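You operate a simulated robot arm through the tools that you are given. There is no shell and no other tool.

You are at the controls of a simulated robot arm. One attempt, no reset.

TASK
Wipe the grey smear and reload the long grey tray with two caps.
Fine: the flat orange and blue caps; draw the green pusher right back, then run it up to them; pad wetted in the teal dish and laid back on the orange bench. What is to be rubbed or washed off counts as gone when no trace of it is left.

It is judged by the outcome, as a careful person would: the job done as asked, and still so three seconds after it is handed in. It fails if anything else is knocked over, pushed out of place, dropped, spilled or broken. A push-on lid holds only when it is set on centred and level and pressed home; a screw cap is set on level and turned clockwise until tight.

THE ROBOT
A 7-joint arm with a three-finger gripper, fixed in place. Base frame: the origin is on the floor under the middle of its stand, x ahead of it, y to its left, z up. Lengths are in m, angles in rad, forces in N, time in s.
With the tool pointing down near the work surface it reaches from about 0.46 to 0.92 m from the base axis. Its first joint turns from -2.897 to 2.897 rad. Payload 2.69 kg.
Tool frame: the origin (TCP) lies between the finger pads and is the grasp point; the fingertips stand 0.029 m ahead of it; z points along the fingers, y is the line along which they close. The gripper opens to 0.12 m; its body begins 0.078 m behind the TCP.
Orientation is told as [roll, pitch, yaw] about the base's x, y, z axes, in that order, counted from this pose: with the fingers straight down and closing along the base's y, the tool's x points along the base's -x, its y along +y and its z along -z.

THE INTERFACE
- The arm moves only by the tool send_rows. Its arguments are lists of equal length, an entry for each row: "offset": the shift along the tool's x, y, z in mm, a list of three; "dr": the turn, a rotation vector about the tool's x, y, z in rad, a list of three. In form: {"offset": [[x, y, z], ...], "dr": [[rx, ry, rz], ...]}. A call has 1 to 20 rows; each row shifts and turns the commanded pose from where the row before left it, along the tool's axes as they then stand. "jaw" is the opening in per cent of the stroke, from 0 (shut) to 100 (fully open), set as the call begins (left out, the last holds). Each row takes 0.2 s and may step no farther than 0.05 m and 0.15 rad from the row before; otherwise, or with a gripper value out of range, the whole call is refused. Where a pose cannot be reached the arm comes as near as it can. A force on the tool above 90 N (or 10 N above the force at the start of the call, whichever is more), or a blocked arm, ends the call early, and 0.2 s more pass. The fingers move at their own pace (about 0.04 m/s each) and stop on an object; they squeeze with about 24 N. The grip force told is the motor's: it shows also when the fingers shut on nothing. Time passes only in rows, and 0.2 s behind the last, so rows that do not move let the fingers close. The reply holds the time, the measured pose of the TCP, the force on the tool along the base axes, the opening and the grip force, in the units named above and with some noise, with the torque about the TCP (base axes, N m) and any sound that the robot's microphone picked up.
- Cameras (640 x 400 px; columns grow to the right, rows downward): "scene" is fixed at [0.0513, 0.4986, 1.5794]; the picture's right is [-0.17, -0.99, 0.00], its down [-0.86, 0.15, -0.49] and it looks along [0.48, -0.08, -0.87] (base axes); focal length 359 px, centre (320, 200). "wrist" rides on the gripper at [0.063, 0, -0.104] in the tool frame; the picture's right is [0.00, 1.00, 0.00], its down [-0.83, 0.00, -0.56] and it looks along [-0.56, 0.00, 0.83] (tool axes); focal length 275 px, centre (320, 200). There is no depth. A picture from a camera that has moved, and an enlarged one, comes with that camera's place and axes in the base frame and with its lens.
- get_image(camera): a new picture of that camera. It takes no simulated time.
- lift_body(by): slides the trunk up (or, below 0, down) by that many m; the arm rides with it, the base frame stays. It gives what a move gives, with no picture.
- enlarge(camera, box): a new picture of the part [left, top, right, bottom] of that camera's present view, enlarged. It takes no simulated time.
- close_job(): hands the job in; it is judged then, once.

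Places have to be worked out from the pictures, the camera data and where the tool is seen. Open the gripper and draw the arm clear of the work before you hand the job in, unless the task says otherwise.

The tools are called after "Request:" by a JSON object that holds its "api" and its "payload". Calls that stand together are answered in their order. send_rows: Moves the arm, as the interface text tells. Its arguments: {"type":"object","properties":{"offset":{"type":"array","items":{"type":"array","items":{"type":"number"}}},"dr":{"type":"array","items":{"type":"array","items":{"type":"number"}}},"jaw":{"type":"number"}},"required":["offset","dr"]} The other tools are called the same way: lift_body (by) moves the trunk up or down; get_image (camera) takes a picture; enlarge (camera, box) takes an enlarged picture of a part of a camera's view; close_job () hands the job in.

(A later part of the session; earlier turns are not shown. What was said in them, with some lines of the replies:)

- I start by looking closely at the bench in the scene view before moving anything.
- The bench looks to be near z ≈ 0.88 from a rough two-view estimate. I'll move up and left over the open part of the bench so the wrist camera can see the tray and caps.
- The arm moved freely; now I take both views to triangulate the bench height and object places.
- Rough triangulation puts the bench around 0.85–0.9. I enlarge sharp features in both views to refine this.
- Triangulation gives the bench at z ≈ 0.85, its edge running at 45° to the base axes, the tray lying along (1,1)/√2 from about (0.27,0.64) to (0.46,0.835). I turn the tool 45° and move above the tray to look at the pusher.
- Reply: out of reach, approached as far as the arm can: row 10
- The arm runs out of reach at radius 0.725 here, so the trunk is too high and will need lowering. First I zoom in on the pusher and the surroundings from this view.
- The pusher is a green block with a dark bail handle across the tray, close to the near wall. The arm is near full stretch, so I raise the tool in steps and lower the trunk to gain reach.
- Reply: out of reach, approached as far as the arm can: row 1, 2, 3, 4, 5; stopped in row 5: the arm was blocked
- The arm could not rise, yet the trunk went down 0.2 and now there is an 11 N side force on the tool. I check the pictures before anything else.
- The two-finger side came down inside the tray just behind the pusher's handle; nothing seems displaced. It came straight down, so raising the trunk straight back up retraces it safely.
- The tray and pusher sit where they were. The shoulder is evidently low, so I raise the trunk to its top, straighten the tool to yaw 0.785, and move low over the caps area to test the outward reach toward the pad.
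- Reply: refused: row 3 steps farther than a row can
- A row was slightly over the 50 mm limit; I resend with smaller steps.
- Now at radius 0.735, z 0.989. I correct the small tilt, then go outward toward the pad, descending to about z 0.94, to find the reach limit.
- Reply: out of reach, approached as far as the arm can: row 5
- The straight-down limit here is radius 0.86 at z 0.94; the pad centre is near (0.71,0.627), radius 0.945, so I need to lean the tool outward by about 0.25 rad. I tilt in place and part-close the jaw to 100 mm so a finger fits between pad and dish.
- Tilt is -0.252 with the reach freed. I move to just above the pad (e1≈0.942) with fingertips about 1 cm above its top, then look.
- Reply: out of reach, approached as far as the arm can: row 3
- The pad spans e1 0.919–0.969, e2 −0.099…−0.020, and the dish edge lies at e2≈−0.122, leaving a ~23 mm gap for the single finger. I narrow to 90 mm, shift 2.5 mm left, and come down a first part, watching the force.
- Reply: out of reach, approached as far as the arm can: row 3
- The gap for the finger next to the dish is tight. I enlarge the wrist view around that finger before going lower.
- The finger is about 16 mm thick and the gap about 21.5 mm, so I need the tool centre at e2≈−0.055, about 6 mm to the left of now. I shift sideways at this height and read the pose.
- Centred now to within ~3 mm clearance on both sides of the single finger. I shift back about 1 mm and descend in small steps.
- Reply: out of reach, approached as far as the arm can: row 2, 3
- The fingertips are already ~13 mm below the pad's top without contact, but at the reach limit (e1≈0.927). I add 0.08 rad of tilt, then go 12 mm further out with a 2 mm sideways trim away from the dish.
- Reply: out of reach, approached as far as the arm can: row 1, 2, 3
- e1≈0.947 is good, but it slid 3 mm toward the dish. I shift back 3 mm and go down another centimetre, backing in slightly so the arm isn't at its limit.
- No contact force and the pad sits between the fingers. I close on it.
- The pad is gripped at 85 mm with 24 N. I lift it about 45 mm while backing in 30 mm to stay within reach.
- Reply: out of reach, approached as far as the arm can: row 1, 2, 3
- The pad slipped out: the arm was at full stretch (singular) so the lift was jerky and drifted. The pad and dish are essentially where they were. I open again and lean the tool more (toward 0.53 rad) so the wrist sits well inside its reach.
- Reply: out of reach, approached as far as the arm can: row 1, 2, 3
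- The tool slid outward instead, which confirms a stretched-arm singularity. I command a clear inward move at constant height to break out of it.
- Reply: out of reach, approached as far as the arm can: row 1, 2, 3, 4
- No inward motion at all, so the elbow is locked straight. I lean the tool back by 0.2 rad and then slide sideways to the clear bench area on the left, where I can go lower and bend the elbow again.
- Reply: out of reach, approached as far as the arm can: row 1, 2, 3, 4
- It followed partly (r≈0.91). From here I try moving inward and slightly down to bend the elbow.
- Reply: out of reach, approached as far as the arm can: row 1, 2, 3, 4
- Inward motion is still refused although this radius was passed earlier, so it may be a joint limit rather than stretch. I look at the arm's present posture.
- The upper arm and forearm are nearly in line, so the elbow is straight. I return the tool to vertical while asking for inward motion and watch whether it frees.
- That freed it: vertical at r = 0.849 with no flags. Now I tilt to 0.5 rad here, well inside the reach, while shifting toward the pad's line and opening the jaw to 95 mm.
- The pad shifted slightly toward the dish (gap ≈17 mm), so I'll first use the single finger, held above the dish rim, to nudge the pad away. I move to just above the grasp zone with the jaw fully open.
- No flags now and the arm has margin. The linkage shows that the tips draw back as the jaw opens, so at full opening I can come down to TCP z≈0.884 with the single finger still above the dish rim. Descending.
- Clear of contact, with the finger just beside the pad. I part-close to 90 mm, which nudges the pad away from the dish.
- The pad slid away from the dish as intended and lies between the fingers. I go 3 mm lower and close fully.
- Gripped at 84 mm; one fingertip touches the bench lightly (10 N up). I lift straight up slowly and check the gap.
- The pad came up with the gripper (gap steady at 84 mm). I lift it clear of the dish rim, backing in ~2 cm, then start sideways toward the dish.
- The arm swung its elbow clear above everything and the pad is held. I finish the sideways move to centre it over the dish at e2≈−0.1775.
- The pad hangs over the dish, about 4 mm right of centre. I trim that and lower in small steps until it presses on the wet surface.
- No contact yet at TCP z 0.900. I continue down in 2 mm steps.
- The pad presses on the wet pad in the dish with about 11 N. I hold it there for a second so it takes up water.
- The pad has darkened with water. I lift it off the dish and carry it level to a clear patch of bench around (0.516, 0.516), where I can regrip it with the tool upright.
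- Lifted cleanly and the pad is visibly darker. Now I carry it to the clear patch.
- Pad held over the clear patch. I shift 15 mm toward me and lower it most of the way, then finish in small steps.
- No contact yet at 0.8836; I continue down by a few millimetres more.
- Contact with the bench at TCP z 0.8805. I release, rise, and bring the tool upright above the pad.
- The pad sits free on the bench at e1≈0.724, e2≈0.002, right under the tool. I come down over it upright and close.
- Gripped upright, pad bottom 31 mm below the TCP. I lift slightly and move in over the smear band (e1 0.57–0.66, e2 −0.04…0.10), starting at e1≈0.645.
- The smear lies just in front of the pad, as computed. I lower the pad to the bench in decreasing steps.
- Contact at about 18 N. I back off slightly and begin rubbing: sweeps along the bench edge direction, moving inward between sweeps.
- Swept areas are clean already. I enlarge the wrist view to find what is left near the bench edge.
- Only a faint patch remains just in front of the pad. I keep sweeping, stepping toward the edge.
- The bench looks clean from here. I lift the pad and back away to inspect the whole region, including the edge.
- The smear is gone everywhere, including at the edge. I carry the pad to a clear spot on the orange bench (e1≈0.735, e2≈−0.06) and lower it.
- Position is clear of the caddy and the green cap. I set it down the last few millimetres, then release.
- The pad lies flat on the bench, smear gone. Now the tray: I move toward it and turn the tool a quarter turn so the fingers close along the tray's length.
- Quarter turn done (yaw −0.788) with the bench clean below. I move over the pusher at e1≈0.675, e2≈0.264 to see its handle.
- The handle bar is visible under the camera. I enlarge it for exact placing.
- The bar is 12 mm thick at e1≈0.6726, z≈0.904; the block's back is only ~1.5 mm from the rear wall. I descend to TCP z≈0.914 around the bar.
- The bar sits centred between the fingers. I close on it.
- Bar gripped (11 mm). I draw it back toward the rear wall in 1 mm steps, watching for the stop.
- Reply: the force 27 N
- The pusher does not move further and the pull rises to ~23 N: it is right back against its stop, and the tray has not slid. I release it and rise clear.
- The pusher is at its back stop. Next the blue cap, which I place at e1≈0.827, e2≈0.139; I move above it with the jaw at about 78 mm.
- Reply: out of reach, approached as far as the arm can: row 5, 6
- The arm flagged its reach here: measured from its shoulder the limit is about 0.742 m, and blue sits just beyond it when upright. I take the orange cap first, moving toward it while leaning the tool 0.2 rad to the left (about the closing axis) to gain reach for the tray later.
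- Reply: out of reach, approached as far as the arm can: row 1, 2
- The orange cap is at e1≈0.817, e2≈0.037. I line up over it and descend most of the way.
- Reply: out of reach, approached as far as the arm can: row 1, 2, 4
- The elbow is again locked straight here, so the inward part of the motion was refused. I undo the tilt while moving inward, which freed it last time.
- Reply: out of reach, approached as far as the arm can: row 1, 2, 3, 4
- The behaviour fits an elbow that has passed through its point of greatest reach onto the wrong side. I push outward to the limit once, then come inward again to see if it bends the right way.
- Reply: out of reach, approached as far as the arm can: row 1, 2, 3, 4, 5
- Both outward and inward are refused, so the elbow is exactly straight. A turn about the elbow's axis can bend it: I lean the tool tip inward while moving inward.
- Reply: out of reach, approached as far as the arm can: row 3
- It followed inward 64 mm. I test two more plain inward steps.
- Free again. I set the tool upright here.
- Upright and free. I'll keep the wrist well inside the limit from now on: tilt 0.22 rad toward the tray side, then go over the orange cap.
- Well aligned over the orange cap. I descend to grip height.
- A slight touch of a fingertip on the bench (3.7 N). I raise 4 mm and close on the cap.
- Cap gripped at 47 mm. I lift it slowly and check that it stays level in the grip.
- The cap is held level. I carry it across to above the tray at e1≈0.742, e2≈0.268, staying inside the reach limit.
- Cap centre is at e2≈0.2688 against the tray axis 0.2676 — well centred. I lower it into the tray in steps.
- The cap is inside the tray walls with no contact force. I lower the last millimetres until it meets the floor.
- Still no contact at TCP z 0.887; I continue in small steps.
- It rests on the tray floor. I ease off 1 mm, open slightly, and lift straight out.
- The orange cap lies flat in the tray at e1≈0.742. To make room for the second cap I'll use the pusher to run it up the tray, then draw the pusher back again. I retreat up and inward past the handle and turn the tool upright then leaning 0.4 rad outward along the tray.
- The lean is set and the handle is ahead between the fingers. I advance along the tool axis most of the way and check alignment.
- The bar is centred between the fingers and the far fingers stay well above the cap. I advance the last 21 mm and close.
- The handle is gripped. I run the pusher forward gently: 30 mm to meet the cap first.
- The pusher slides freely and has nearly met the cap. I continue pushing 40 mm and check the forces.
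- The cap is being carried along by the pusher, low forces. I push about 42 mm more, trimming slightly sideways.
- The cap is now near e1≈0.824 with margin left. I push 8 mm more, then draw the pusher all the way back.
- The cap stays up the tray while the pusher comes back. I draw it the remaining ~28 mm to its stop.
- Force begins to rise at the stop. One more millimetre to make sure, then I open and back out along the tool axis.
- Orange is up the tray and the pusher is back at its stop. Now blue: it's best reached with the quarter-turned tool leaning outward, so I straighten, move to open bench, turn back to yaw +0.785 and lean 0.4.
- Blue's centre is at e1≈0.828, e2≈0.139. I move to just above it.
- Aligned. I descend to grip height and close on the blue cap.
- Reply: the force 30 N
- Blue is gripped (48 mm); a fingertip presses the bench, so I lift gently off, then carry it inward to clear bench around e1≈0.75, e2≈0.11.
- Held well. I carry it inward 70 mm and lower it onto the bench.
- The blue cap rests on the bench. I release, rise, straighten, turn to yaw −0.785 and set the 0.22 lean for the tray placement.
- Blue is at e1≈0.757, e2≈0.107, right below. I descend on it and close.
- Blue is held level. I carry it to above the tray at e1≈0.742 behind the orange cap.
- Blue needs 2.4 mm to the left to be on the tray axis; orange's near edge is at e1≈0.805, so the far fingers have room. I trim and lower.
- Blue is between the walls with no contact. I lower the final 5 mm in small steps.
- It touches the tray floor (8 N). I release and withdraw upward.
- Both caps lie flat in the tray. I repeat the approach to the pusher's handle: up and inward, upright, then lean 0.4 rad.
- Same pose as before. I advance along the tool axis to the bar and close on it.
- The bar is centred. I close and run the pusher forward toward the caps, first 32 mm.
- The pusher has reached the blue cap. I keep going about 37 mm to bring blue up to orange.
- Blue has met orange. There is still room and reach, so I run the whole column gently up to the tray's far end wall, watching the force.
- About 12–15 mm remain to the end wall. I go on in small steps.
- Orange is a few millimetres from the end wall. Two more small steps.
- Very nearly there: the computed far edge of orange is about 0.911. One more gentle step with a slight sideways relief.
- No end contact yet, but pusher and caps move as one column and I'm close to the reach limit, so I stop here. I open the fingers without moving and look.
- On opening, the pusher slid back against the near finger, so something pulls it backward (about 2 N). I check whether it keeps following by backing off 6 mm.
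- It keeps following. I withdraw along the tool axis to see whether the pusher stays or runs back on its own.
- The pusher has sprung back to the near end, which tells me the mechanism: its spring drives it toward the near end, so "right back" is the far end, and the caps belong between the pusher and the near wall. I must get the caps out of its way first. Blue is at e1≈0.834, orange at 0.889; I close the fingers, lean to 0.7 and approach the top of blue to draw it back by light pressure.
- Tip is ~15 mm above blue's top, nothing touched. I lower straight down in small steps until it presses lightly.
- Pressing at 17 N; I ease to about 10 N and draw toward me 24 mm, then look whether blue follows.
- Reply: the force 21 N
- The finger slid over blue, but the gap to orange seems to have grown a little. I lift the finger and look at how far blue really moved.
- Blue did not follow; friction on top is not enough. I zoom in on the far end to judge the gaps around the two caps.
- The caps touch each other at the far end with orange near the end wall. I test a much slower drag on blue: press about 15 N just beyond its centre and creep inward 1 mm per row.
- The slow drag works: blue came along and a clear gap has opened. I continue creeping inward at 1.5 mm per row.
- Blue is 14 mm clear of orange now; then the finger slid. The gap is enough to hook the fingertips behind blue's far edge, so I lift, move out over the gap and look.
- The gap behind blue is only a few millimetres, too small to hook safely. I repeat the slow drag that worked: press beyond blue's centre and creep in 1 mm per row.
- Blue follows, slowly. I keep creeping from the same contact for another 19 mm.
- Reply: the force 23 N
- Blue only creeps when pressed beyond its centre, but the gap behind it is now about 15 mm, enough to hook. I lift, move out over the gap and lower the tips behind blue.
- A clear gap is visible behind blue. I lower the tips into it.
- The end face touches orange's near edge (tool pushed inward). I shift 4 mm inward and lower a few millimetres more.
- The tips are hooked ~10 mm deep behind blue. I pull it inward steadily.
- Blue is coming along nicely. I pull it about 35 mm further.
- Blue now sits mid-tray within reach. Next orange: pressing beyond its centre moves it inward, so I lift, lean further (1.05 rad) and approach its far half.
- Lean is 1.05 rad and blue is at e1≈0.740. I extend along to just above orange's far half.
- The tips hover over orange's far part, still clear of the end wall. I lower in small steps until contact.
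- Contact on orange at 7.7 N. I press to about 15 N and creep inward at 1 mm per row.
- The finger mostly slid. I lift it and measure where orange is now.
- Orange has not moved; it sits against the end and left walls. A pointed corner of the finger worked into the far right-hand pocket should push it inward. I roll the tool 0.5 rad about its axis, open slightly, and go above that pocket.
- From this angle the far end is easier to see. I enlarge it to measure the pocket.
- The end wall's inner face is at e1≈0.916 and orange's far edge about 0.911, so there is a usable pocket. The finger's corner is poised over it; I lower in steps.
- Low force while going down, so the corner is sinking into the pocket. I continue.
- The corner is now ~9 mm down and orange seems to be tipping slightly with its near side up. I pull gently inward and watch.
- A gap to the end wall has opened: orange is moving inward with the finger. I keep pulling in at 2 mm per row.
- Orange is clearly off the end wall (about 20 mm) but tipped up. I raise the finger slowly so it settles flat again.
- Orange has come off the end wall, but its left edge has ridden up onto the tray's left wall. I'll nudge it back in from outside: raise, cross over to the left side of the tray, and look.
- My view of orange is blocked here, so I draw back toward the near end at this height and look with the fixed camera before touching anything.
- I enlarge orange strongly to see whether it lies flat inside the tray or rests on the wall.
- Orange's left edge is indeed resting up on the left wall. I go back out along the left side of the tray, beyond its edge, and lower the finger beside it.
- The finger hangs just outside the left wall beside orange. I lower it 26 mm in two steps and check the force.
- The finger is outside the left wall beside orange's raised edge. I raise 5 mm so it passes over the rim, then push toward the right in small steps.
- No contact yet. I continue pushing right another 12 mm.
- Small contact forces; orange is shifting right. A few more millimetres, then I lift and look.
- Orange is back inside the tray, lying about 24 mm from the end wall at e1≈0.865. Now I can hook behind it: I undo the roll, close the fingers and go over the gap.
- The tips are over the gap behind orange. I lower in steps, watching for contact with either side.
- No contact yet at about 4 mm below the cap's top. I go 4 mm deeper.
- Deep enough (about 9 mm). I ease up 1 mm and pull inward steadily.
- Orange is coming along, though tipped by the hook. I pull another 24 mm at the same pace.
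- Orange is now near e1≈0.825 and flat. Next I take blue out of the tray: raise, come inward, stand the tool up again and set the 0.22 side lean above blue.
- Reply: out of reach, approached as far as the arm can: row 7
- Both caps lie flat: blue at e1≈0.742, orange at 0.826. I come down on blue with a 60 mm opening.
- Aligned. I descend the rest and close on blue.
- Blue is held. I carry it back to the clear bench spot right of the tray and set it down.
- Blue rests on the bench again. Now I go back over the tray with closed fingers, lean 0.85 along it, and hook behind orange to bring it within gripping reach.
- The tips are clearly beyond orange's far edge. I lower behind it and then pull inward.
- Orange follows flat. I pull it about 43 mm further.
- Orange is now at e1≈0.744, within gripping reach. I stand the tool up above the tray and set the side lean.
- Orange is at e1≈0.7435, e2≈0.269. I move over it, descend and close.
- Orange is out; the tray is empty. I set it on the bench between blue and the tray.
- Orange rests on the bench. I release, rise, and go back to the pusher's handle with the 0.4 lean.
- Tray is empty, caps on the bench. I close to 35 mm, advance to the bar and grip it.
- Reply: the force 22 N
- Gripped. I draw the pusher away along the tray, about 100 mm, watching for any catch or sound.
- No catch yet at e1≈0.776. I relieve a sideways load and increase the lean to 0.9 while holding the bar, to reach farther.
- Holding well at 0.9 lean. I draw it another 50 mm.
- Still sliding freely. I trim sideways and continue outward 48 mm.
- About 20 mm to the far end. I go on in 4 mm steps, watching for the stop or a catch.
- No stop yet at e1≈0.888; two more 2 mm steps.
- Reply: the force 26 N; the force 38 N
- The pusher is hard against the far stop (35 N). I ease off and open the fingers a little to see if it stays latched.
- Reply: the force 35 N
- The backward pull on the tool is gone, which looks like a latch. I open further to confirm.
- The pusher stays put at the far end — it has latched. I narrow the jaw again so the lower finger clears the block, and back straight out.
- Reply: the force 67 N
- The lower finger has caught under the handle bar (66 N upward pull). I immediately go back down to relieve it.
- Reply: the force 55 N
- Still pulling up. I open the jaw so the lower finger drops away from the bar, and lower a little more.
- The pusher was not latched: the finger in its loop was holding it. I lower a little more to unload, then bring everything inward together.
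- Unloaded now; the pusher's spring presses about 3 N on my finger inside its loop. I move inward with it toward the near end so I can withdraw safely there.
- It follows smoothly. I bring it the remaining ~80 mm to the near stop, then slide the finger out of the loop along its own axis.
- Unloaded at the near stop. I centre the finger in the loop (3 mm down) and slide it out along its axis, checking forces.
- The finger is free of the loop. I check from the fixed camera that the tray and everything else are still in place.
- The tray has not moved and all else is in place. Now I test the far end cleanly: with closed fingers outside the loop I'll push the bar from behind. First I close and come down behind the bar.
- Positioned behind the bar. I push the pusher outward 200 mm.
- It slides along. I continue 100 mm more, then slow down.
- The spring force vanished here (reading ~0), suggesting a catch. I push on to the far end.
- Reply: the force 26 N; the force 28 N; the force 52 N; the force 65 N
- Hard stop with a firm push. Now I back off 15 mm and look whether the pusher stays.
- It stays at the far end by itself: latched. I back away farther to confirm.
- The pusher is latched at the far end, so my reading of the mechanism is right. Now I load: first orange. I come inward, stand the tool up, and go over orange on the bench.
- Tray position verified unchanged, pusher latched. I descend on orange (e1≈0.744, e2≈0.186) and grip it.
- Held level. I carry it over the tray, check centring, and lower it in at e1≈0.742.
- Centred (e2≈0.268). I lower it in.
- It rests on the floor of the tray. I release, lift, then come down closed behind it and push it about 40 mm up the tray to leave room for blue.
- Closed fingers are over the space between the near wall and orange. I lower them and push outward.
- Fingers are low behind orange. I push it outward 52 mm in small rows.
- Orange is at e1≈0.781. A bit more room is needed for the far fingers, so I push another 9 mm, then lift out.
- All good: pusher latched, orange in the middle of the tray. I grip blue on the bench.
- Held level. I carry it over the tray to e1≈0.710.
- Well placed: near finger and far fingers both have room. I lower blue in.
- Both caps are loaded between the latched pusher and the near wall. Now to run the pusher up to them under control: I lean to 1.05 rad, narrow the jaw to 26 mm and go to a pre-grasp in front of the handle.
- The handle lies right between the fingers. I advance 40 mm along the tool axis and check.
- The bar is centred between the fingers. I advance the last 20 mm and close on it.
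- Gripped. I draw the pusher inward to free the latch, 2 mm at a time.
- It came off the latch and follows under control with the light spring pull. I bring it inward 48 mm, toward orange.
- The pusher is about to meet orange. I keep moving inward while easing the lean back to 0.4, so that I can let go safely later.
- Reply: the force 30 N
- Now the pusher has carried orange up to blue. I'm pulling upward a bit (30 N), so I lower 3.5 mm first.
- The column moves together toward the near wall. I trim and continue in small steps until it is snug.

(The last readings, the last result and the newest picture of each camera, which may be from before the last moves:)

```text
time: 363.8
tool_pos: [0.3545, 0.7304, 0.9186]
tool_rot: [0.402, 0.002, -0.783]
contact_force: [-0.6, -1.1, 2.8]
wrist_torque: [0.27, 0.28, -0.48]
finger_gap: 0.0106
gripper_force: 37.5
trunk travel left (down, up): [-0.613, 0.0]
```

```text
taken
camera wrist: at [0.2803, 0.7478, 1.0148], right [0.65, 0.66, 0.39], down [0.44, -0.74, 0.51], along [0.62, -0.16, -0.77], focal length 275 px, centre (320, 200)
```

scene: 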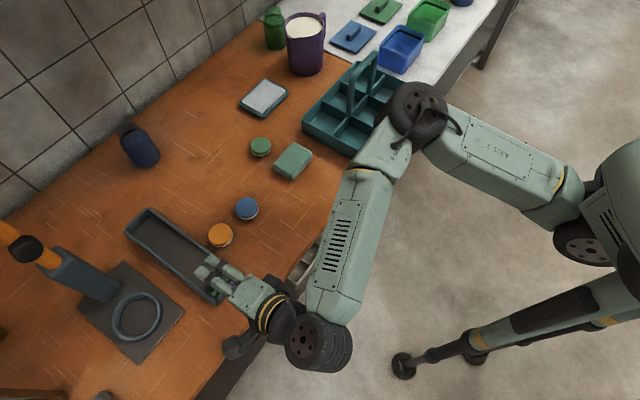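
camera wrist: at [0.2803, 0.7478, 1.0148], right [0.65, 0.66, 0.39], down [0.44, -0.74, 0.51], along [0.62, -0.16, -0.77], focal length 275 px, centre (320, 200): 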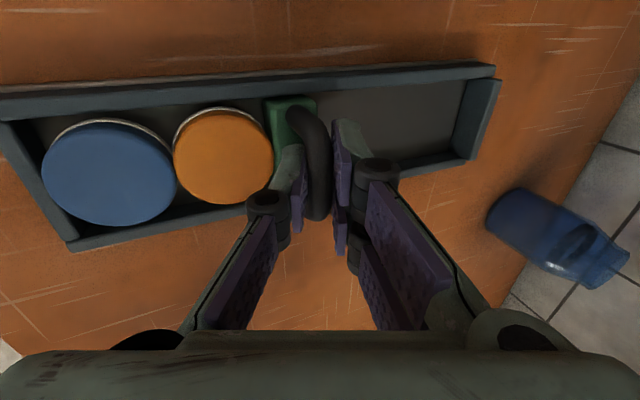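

Blue is close to the near wall. A few more 2 mm steps.

Request:
{"api": "send_rows", "payload": {"offset": [[0, -1.85, -0.8], [0, 0, 0]], "dr": [[0, 0, 0], [0, 0, 0]]}}

Request:
{"api": "send_rows", "payload": {"offset": [[0, -1.85, -0.8], [0, 0, 0]], "dr": [[0, 0, 0], [0, 0, 0]]}}

Request:
{"api": "send_rows", "payload": {"offset": [[0, -1.85, -0.8], [0, 0, 0]], "dr": [[0, 0, 0], [0, 0, 0]]}}

```text
time: 364.4
tool_pos: [0.3529, 0.7285, 0.9188]
tool_rot: [0.401, 0.004, -0.782]
contact_force: [-3.0, 5.2, 7.1]
wrist_torque: [0.27, 0.2, -0.46]
finger_gap: 0.0109
gripper_force: 38.4
trunk travel left (down, up): [-0.613, 0.0]
```

```text
time: 365.0
tool_pos: [0.3523, 0.7292, 0.9177]
tool_rot: [0.403, 0.002, -0.784]
contact_force: [-1.6, 20.6, 11.2]
wrist_torque: [0.37, 0.17, -0.43]
finger_gap: 0.0106
gripper_force: 37.6
trunk travel left (down, up): [-0.613, 0.0]
```

```text
time: 365.6
tool_pos: [0.3523, 0.7286, 0.9184]
tool_rot: [0.406, 0.002, -0.786]
contact_force: [7.8, 34.0, 16.8]
wrist_torque: [0.17, -0.16, -0.57]
finger_gap: 0.0108
gripper_force: 37.8
trunk travel left (down, up): [-0.613, 0.0]
```

The column is snug against the near wall (30 N). I ease off, then open the fingers; the spring keeps the pusher on the caps.

Request:
{"api": "send_rows", "payload": {"offset": [[0, 2.2, 0.2], [0, 1.2, -0.8], [0, 0, 0]], "dr": [[0, 0, 0], [0, 0, 0], [0, 0, 0]]}}

Request:
{"api": "send_rows", "payload": {"offset": [[0, 0, 0], [0, 0, 0], [0, 0, 0]], "dr": [[0, 0, 0], [0, 0, 0], [0, 0, 0]], "jaw": 30}}

Request:
{"api": "get_image", "payload": {"camera": "wrist"}}

Request:
{"api": "enlarge", "payload": {"camera": "wrist", "box": [140, 60, 420, 280]}}

```text
time: 366.4
tool_pos: [0.3532, 0.7287, 0.9182]
tool_rot: [0.396, -0.001, -0.783]
contact_force: [3.6, 17.0, 8.5]
wrist_torque: [0.91, 0.69, -0.16]
finger_gap: 0.0112
gripper_force: 37.8
trunk travel left (down, up): [-0.613, 0.0]
```

```text
time: 367.2
tool_pos: [0.3527, 0.7287, 0.9193]
tool_rot: [0.4, -0.002, -0.784]
contact_force: [0.3, 0.2, -0.7]
wrist_torque: [0.01, 0.01, -0.05]
finger_gap: 0.0362
gripper_force: 0.1
trunk travel left (down, up): [-0.613, 0.0]
```

```text
taken
camera wrist: at [0.2782, 0.745, 1.0154], right [0.65, 0.66, 0.39], down [0.44, -0.74, 0.51], along [0.62, -0.16, -0.76], focal length 275 px, centre (320, 200)
```

wrist: 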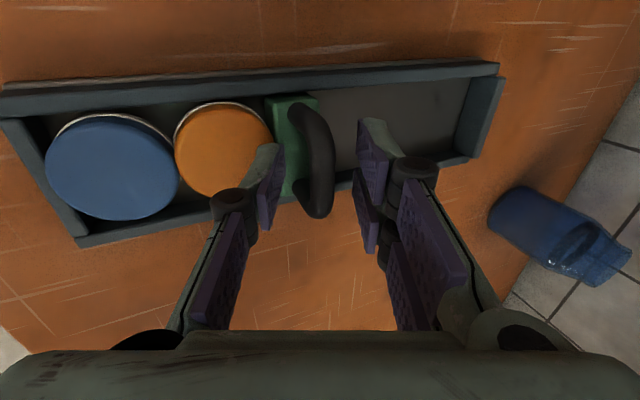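

```text
1.82 times, centred on (280, 170) of wrist
camera zoom: at [0.2782, 0.745, 1.0154], right [0.65, 0.66, 0.39], down [0.44, -0.74, 0.51], along [0.62, -0.16, -0.76], focal length 500 px, centre (393, 254)
```

zoom: 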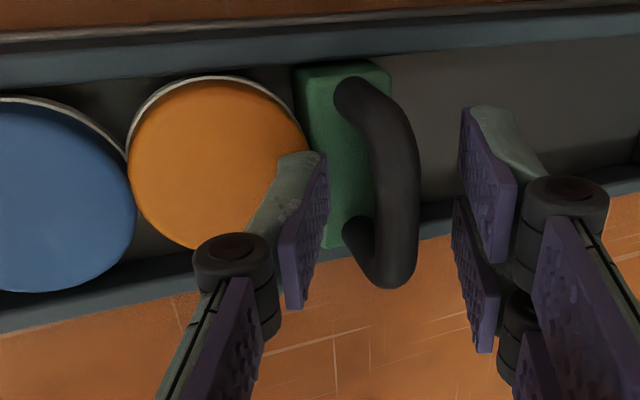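

The pusher stays against orange with nothing touching my fingers. I withdraw straight up along the tool axis.

Request:
{"api": "send_rows", "payload": {"offset": [[0, 0, -8], [0, 0, 0]], "dr": [[0, 0, 0], [0, 0, 0]]}}

Request:
{"api": "send_rows", "payload": {"offset": [[0, 0, -15], [0, 0, -20], [0, 0, -25], [0, 0, 0]], "dr": [[0, 0, 0], [0, 0, 0], [0, 0, 0], [0, 0, 0]]}}

Request:
{"api": "get_image", "payload": {"camera": "wrist"}}

```text
time: 367.8
tool_pos: [0.3516, 0.7277, 0.9262]
tool_rot: [0.4, -0.001, -0.785]
contact_force: [1.1, 0.3, 0.7]
wrist_torque: [0.02, 0.01, -0.02]
finger_gap: 0.0361
gripper_force: 0.0
trunk travel left (down, up): [-0.613, 0.0]
```

```text
time: 368.8
tool_pos: [0.3348, 0.7115, 0.9803]
tool_rot: [0.398, 0.0, -0.783]
contact_force: [-0.8, -0.9, 0.2]
wrist_torque: [-0.01, -0.01, -0.02]
finger_gap: 0.036
gripper_force: 0.0
trunk travel left (down, up): [-0.613, 0.0]
```

```text
taken
camera wrist: at [0.2602, 0.7274, 1.0772], right [0.65, 0.66, 0.39], down [0.44, -0.74, 0.51], along [0.62, -0.16, -0.76], focal length 275 px, centre (320, 200)
```

wrist: 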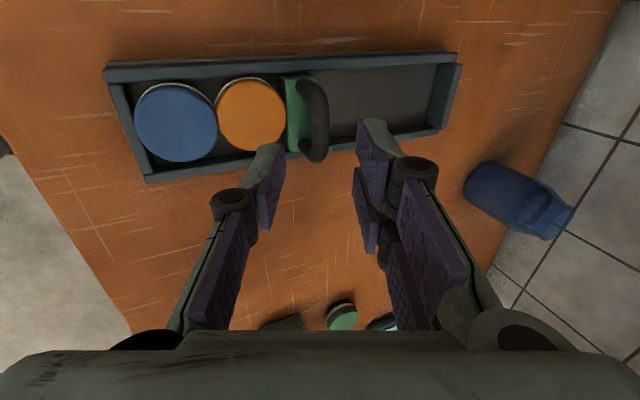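

Blue and orange lie snug between near wall and pusher. I draw the arm inward and clear, standing the tool up, to inspect everything.

Request:
{"api": "send_rows", "payload": {"offset": [[0, -27.6, -11.7], [0, -27.6, -11.7], [0, -27.6, -11.7], [0, 0, 0], [0, 0, 0], [0, 0, 0], [0, 0, 0], [-40, 0, -15], [-40, 0, -15], [-40, 0, -15], [-40, -10, -10], [-40, -10, -10], [-40, -10, 0], [-40, -10, 0], [0, 0, 0]], "dr": [[0, 0, 0], [0, 0, 0], [0, 0, 0], [0.1, 0, 0], [0.1, 0, 0], [0.1, 0, 0], [0.1, 0, 0], [0, 0, 0], [0, 0, 0], [0, 0, 0], [0, 0, 0], [0, 0, 0], [0, 0, 0], [0, 0, 0], [0, 0, 0]]}}

Request:
{"api": "get_image", "payload": {"camera": "scene"}}

Request:
{"api": "enlarge", "payload": {"camera": "scene", "box": [110, 180, 350, 330]}}

Request:
{"api": "enlarge", "payload": {"camera": "scene", "box": [150, 210, 250, 310]}}

```text
time: 372.0
tool_pos: [0.4397, 0.4189, 1.0486]
tool_rot: [0.0, 0.0, -0.785]
contact_force: [-0.1, 0.2, -0.3]
wrist_torque: [0.04, 0.0, -0.03]
finger_gap: 0.0361
gripper_force: 0.1
trunk travel left (down, up): [-0.613, 0.0]
```

```text
taken
```

scene: 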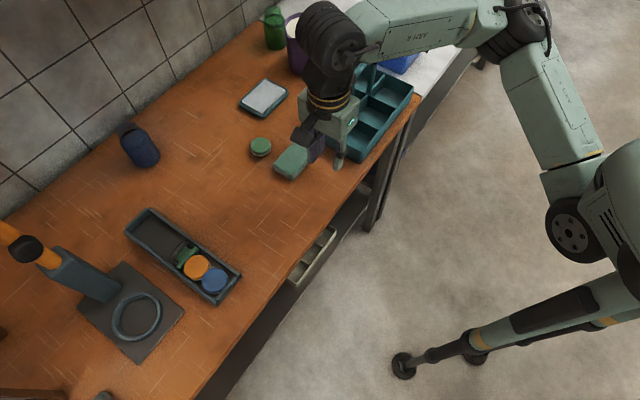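

```text
2.67 times, centred on (230, 255) of scene
camera zoom: at [0.0513, 0.4986, 1.5794], right [-0.17, -0.99, 0.0], down [-0.86, 0.15, -0.49], along [0.48, -0.08, -0.87], focal length 957 px, centre (560, 53)
```

zoom: 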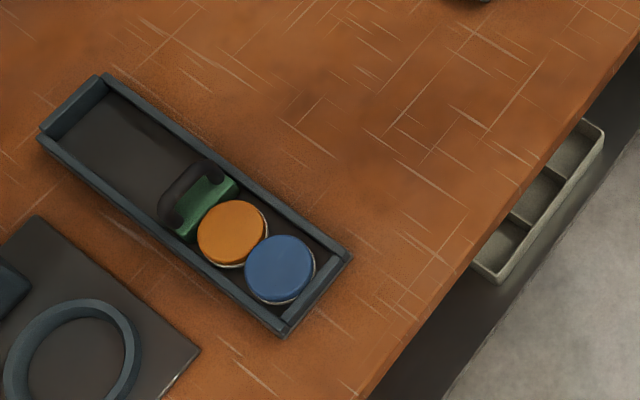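

```text
4.00 times, centred on (200, 260) of scene
camera zoom: at [0.0513, 0.4986, 1.5794], right [-0.17, -0.99, 0.0], down [-0.86, 0.15, -0.49], along [0.48, -0.08, -0.87], focal length 1435 px, centre (800, -40)
```

zoom: 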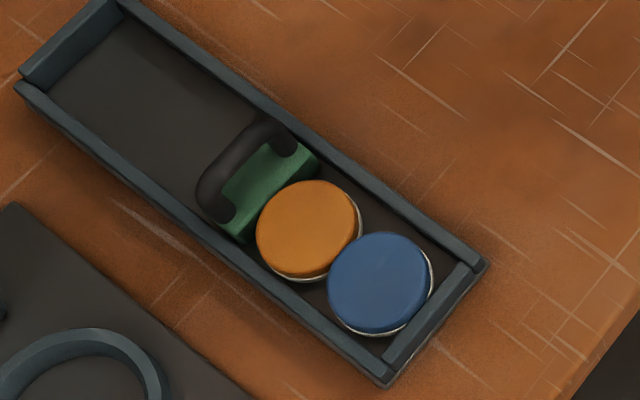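

Blue, orange and the pusher are snug in a row and the tray sits where it was. I draw the arm back clear of the bench, open the gripper, and check the wiped area and the rest closely.

Request:
{"api": "send_rows", "payload": {"offset": [[-9, -37, -2.5], [-9, -37, -2.5], [-9, -37, -2.5], [-8, -37, -2.5], [0, 0, 0], [0, 0, 0]], "dr": [[0, 0, 0], [0, 0, 0], [0, 0, 0], [0, 0, 0], [0, 0, 0], [0, 0, 0]], "jaw": 100}}

Request:
{"api": "get_image", "payload": {"camera": "scene"}}

Request:
{"api": "enlarge", "payload": {"camera": "scene", "box": [270, 170, 360, 250]}}

Request:
{"api": "enlarge", "payload": {"camera": "scene", "box": [180, 60, 420, 190]}}

Request:
{"api": "get_image", "payload": {"camera": "wrist"}}

```text
time: 373.4
tool_pos: [0.3598, 0.2893, 1.0595]
tool_rot: [-0.001, 0.0, -0.783]
contact_force: [0.6, -0.6, -0.6]
wrist_torque: [-0.06, 0.01, 0.0]
finger_gap: 0.1201
gripper_force: 0.0
trunk travel left (down, up): [-0.613, 0.0]
```

```text
taken
```

scene: 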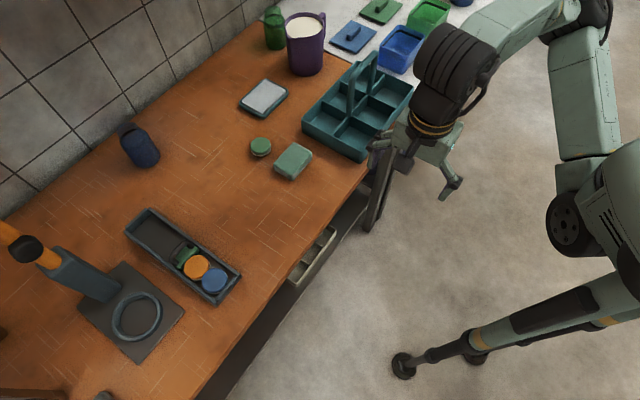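

```text
5.00 times, centred on (315, 210) of scene
camera zoom: at [0.0513, 0.4986, 1.5794], right [-0.17, -0.99, 0.0], down [-0.86, 0.15, -0.49], along [0.48, -0.08, -0.87], focal length 1794 px, centre (345, 150)
```

zoom: 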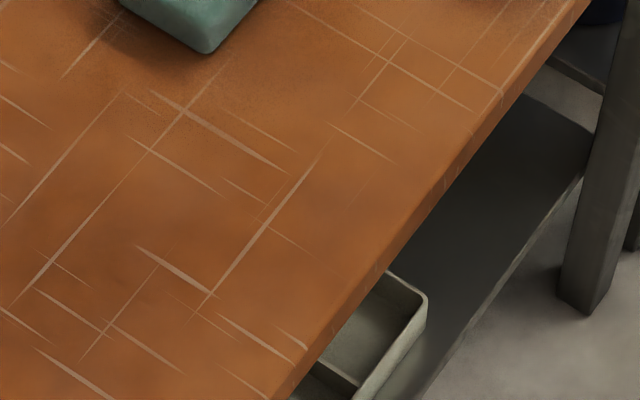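

```text
2.67 times, centred on (300, 125) of scene
camera zoom: at [0.0513, 0.4986, 1.5794], right [-0.17, -0.99, 0.0], down [-0.86, 0.15, -0.49], along [0.48, -0.08, -0.87], focal length 957 px, centre (373, 400)
```

zoom: 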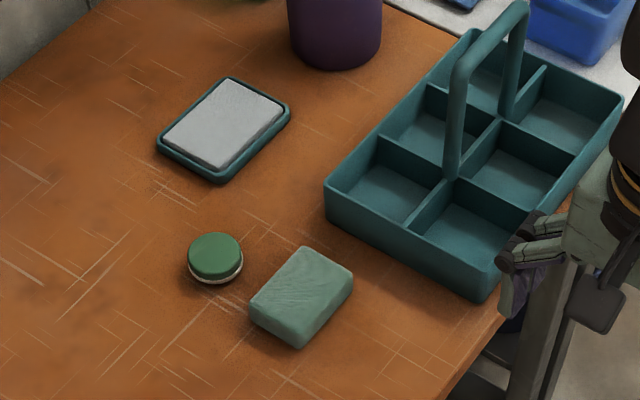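

```text
taken
camera wrist: at [0.3135, 0.3345, 1.1634], right [0.7, 0.71, 0.0], down [0.59, -0.58, 0.56], along [0.4, -0.39, -0.83], focal length 275 px, centre (320, 200)
```

wrist: 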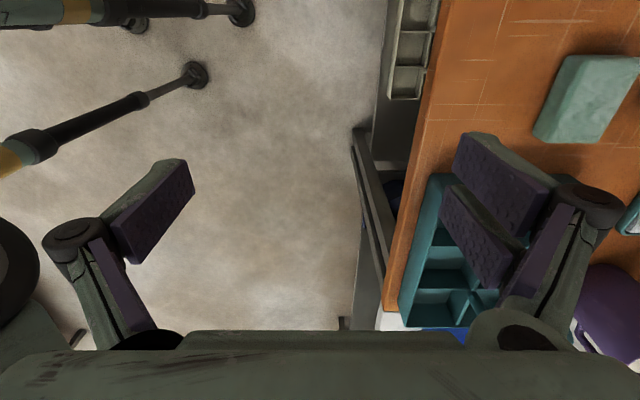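

Everything checks out: no trace of the smear, pad laid flat on the orange bench, dish and other objects undisturbed, orange and blue caps in the tray with the pusher sprung against them, arm clear and gripper open. I hand the job in.

Request:
{"api": "close_job", "payload": {}}

```text
The job is handed in.
```

The job is handed in. The smear is wiped off, and the tray is reloaded with the orange and blue caps, the pusher run up against them.

- **Smear:** I wetted the pad in the teal dish and rubbed until nothing showed in the enlarged pictures, including at the bench edge.
- **Pad:** It lies flat on the orange bench, in a clear spot a little nearer than where it started. Its original spot was at the edge of the arm's reach.
- **Tray:** Blue lies flat against the near wall, with orange next to it and the pusher's spring holding both. The tray matched its starting position in the pictures.
- **Rest of the bench:** Nothing else was knocked or spilled that I could see. The gripper is open and the arm is clear of the work.

My first loading was wrong. The pusher's spring drives it toward the near end and it latches at the far end, but I took the near end for "right back". I put the caps at the far end, and the pusher sprang away from them.

Getting the caps back out tipped orange. It rode up on the left wall for a moment, and I nudged it back in. While I was testing the pusher, a finger also caught under its handle and pulled up at about 66 N. After each of these I checked the pictures and saw no shift or damage. I then latched the pusher at the far end, loaded both caps and ran it up to them.

The pad also slipped out of the grip on the first lift, close to the bench, before it had been wetted.
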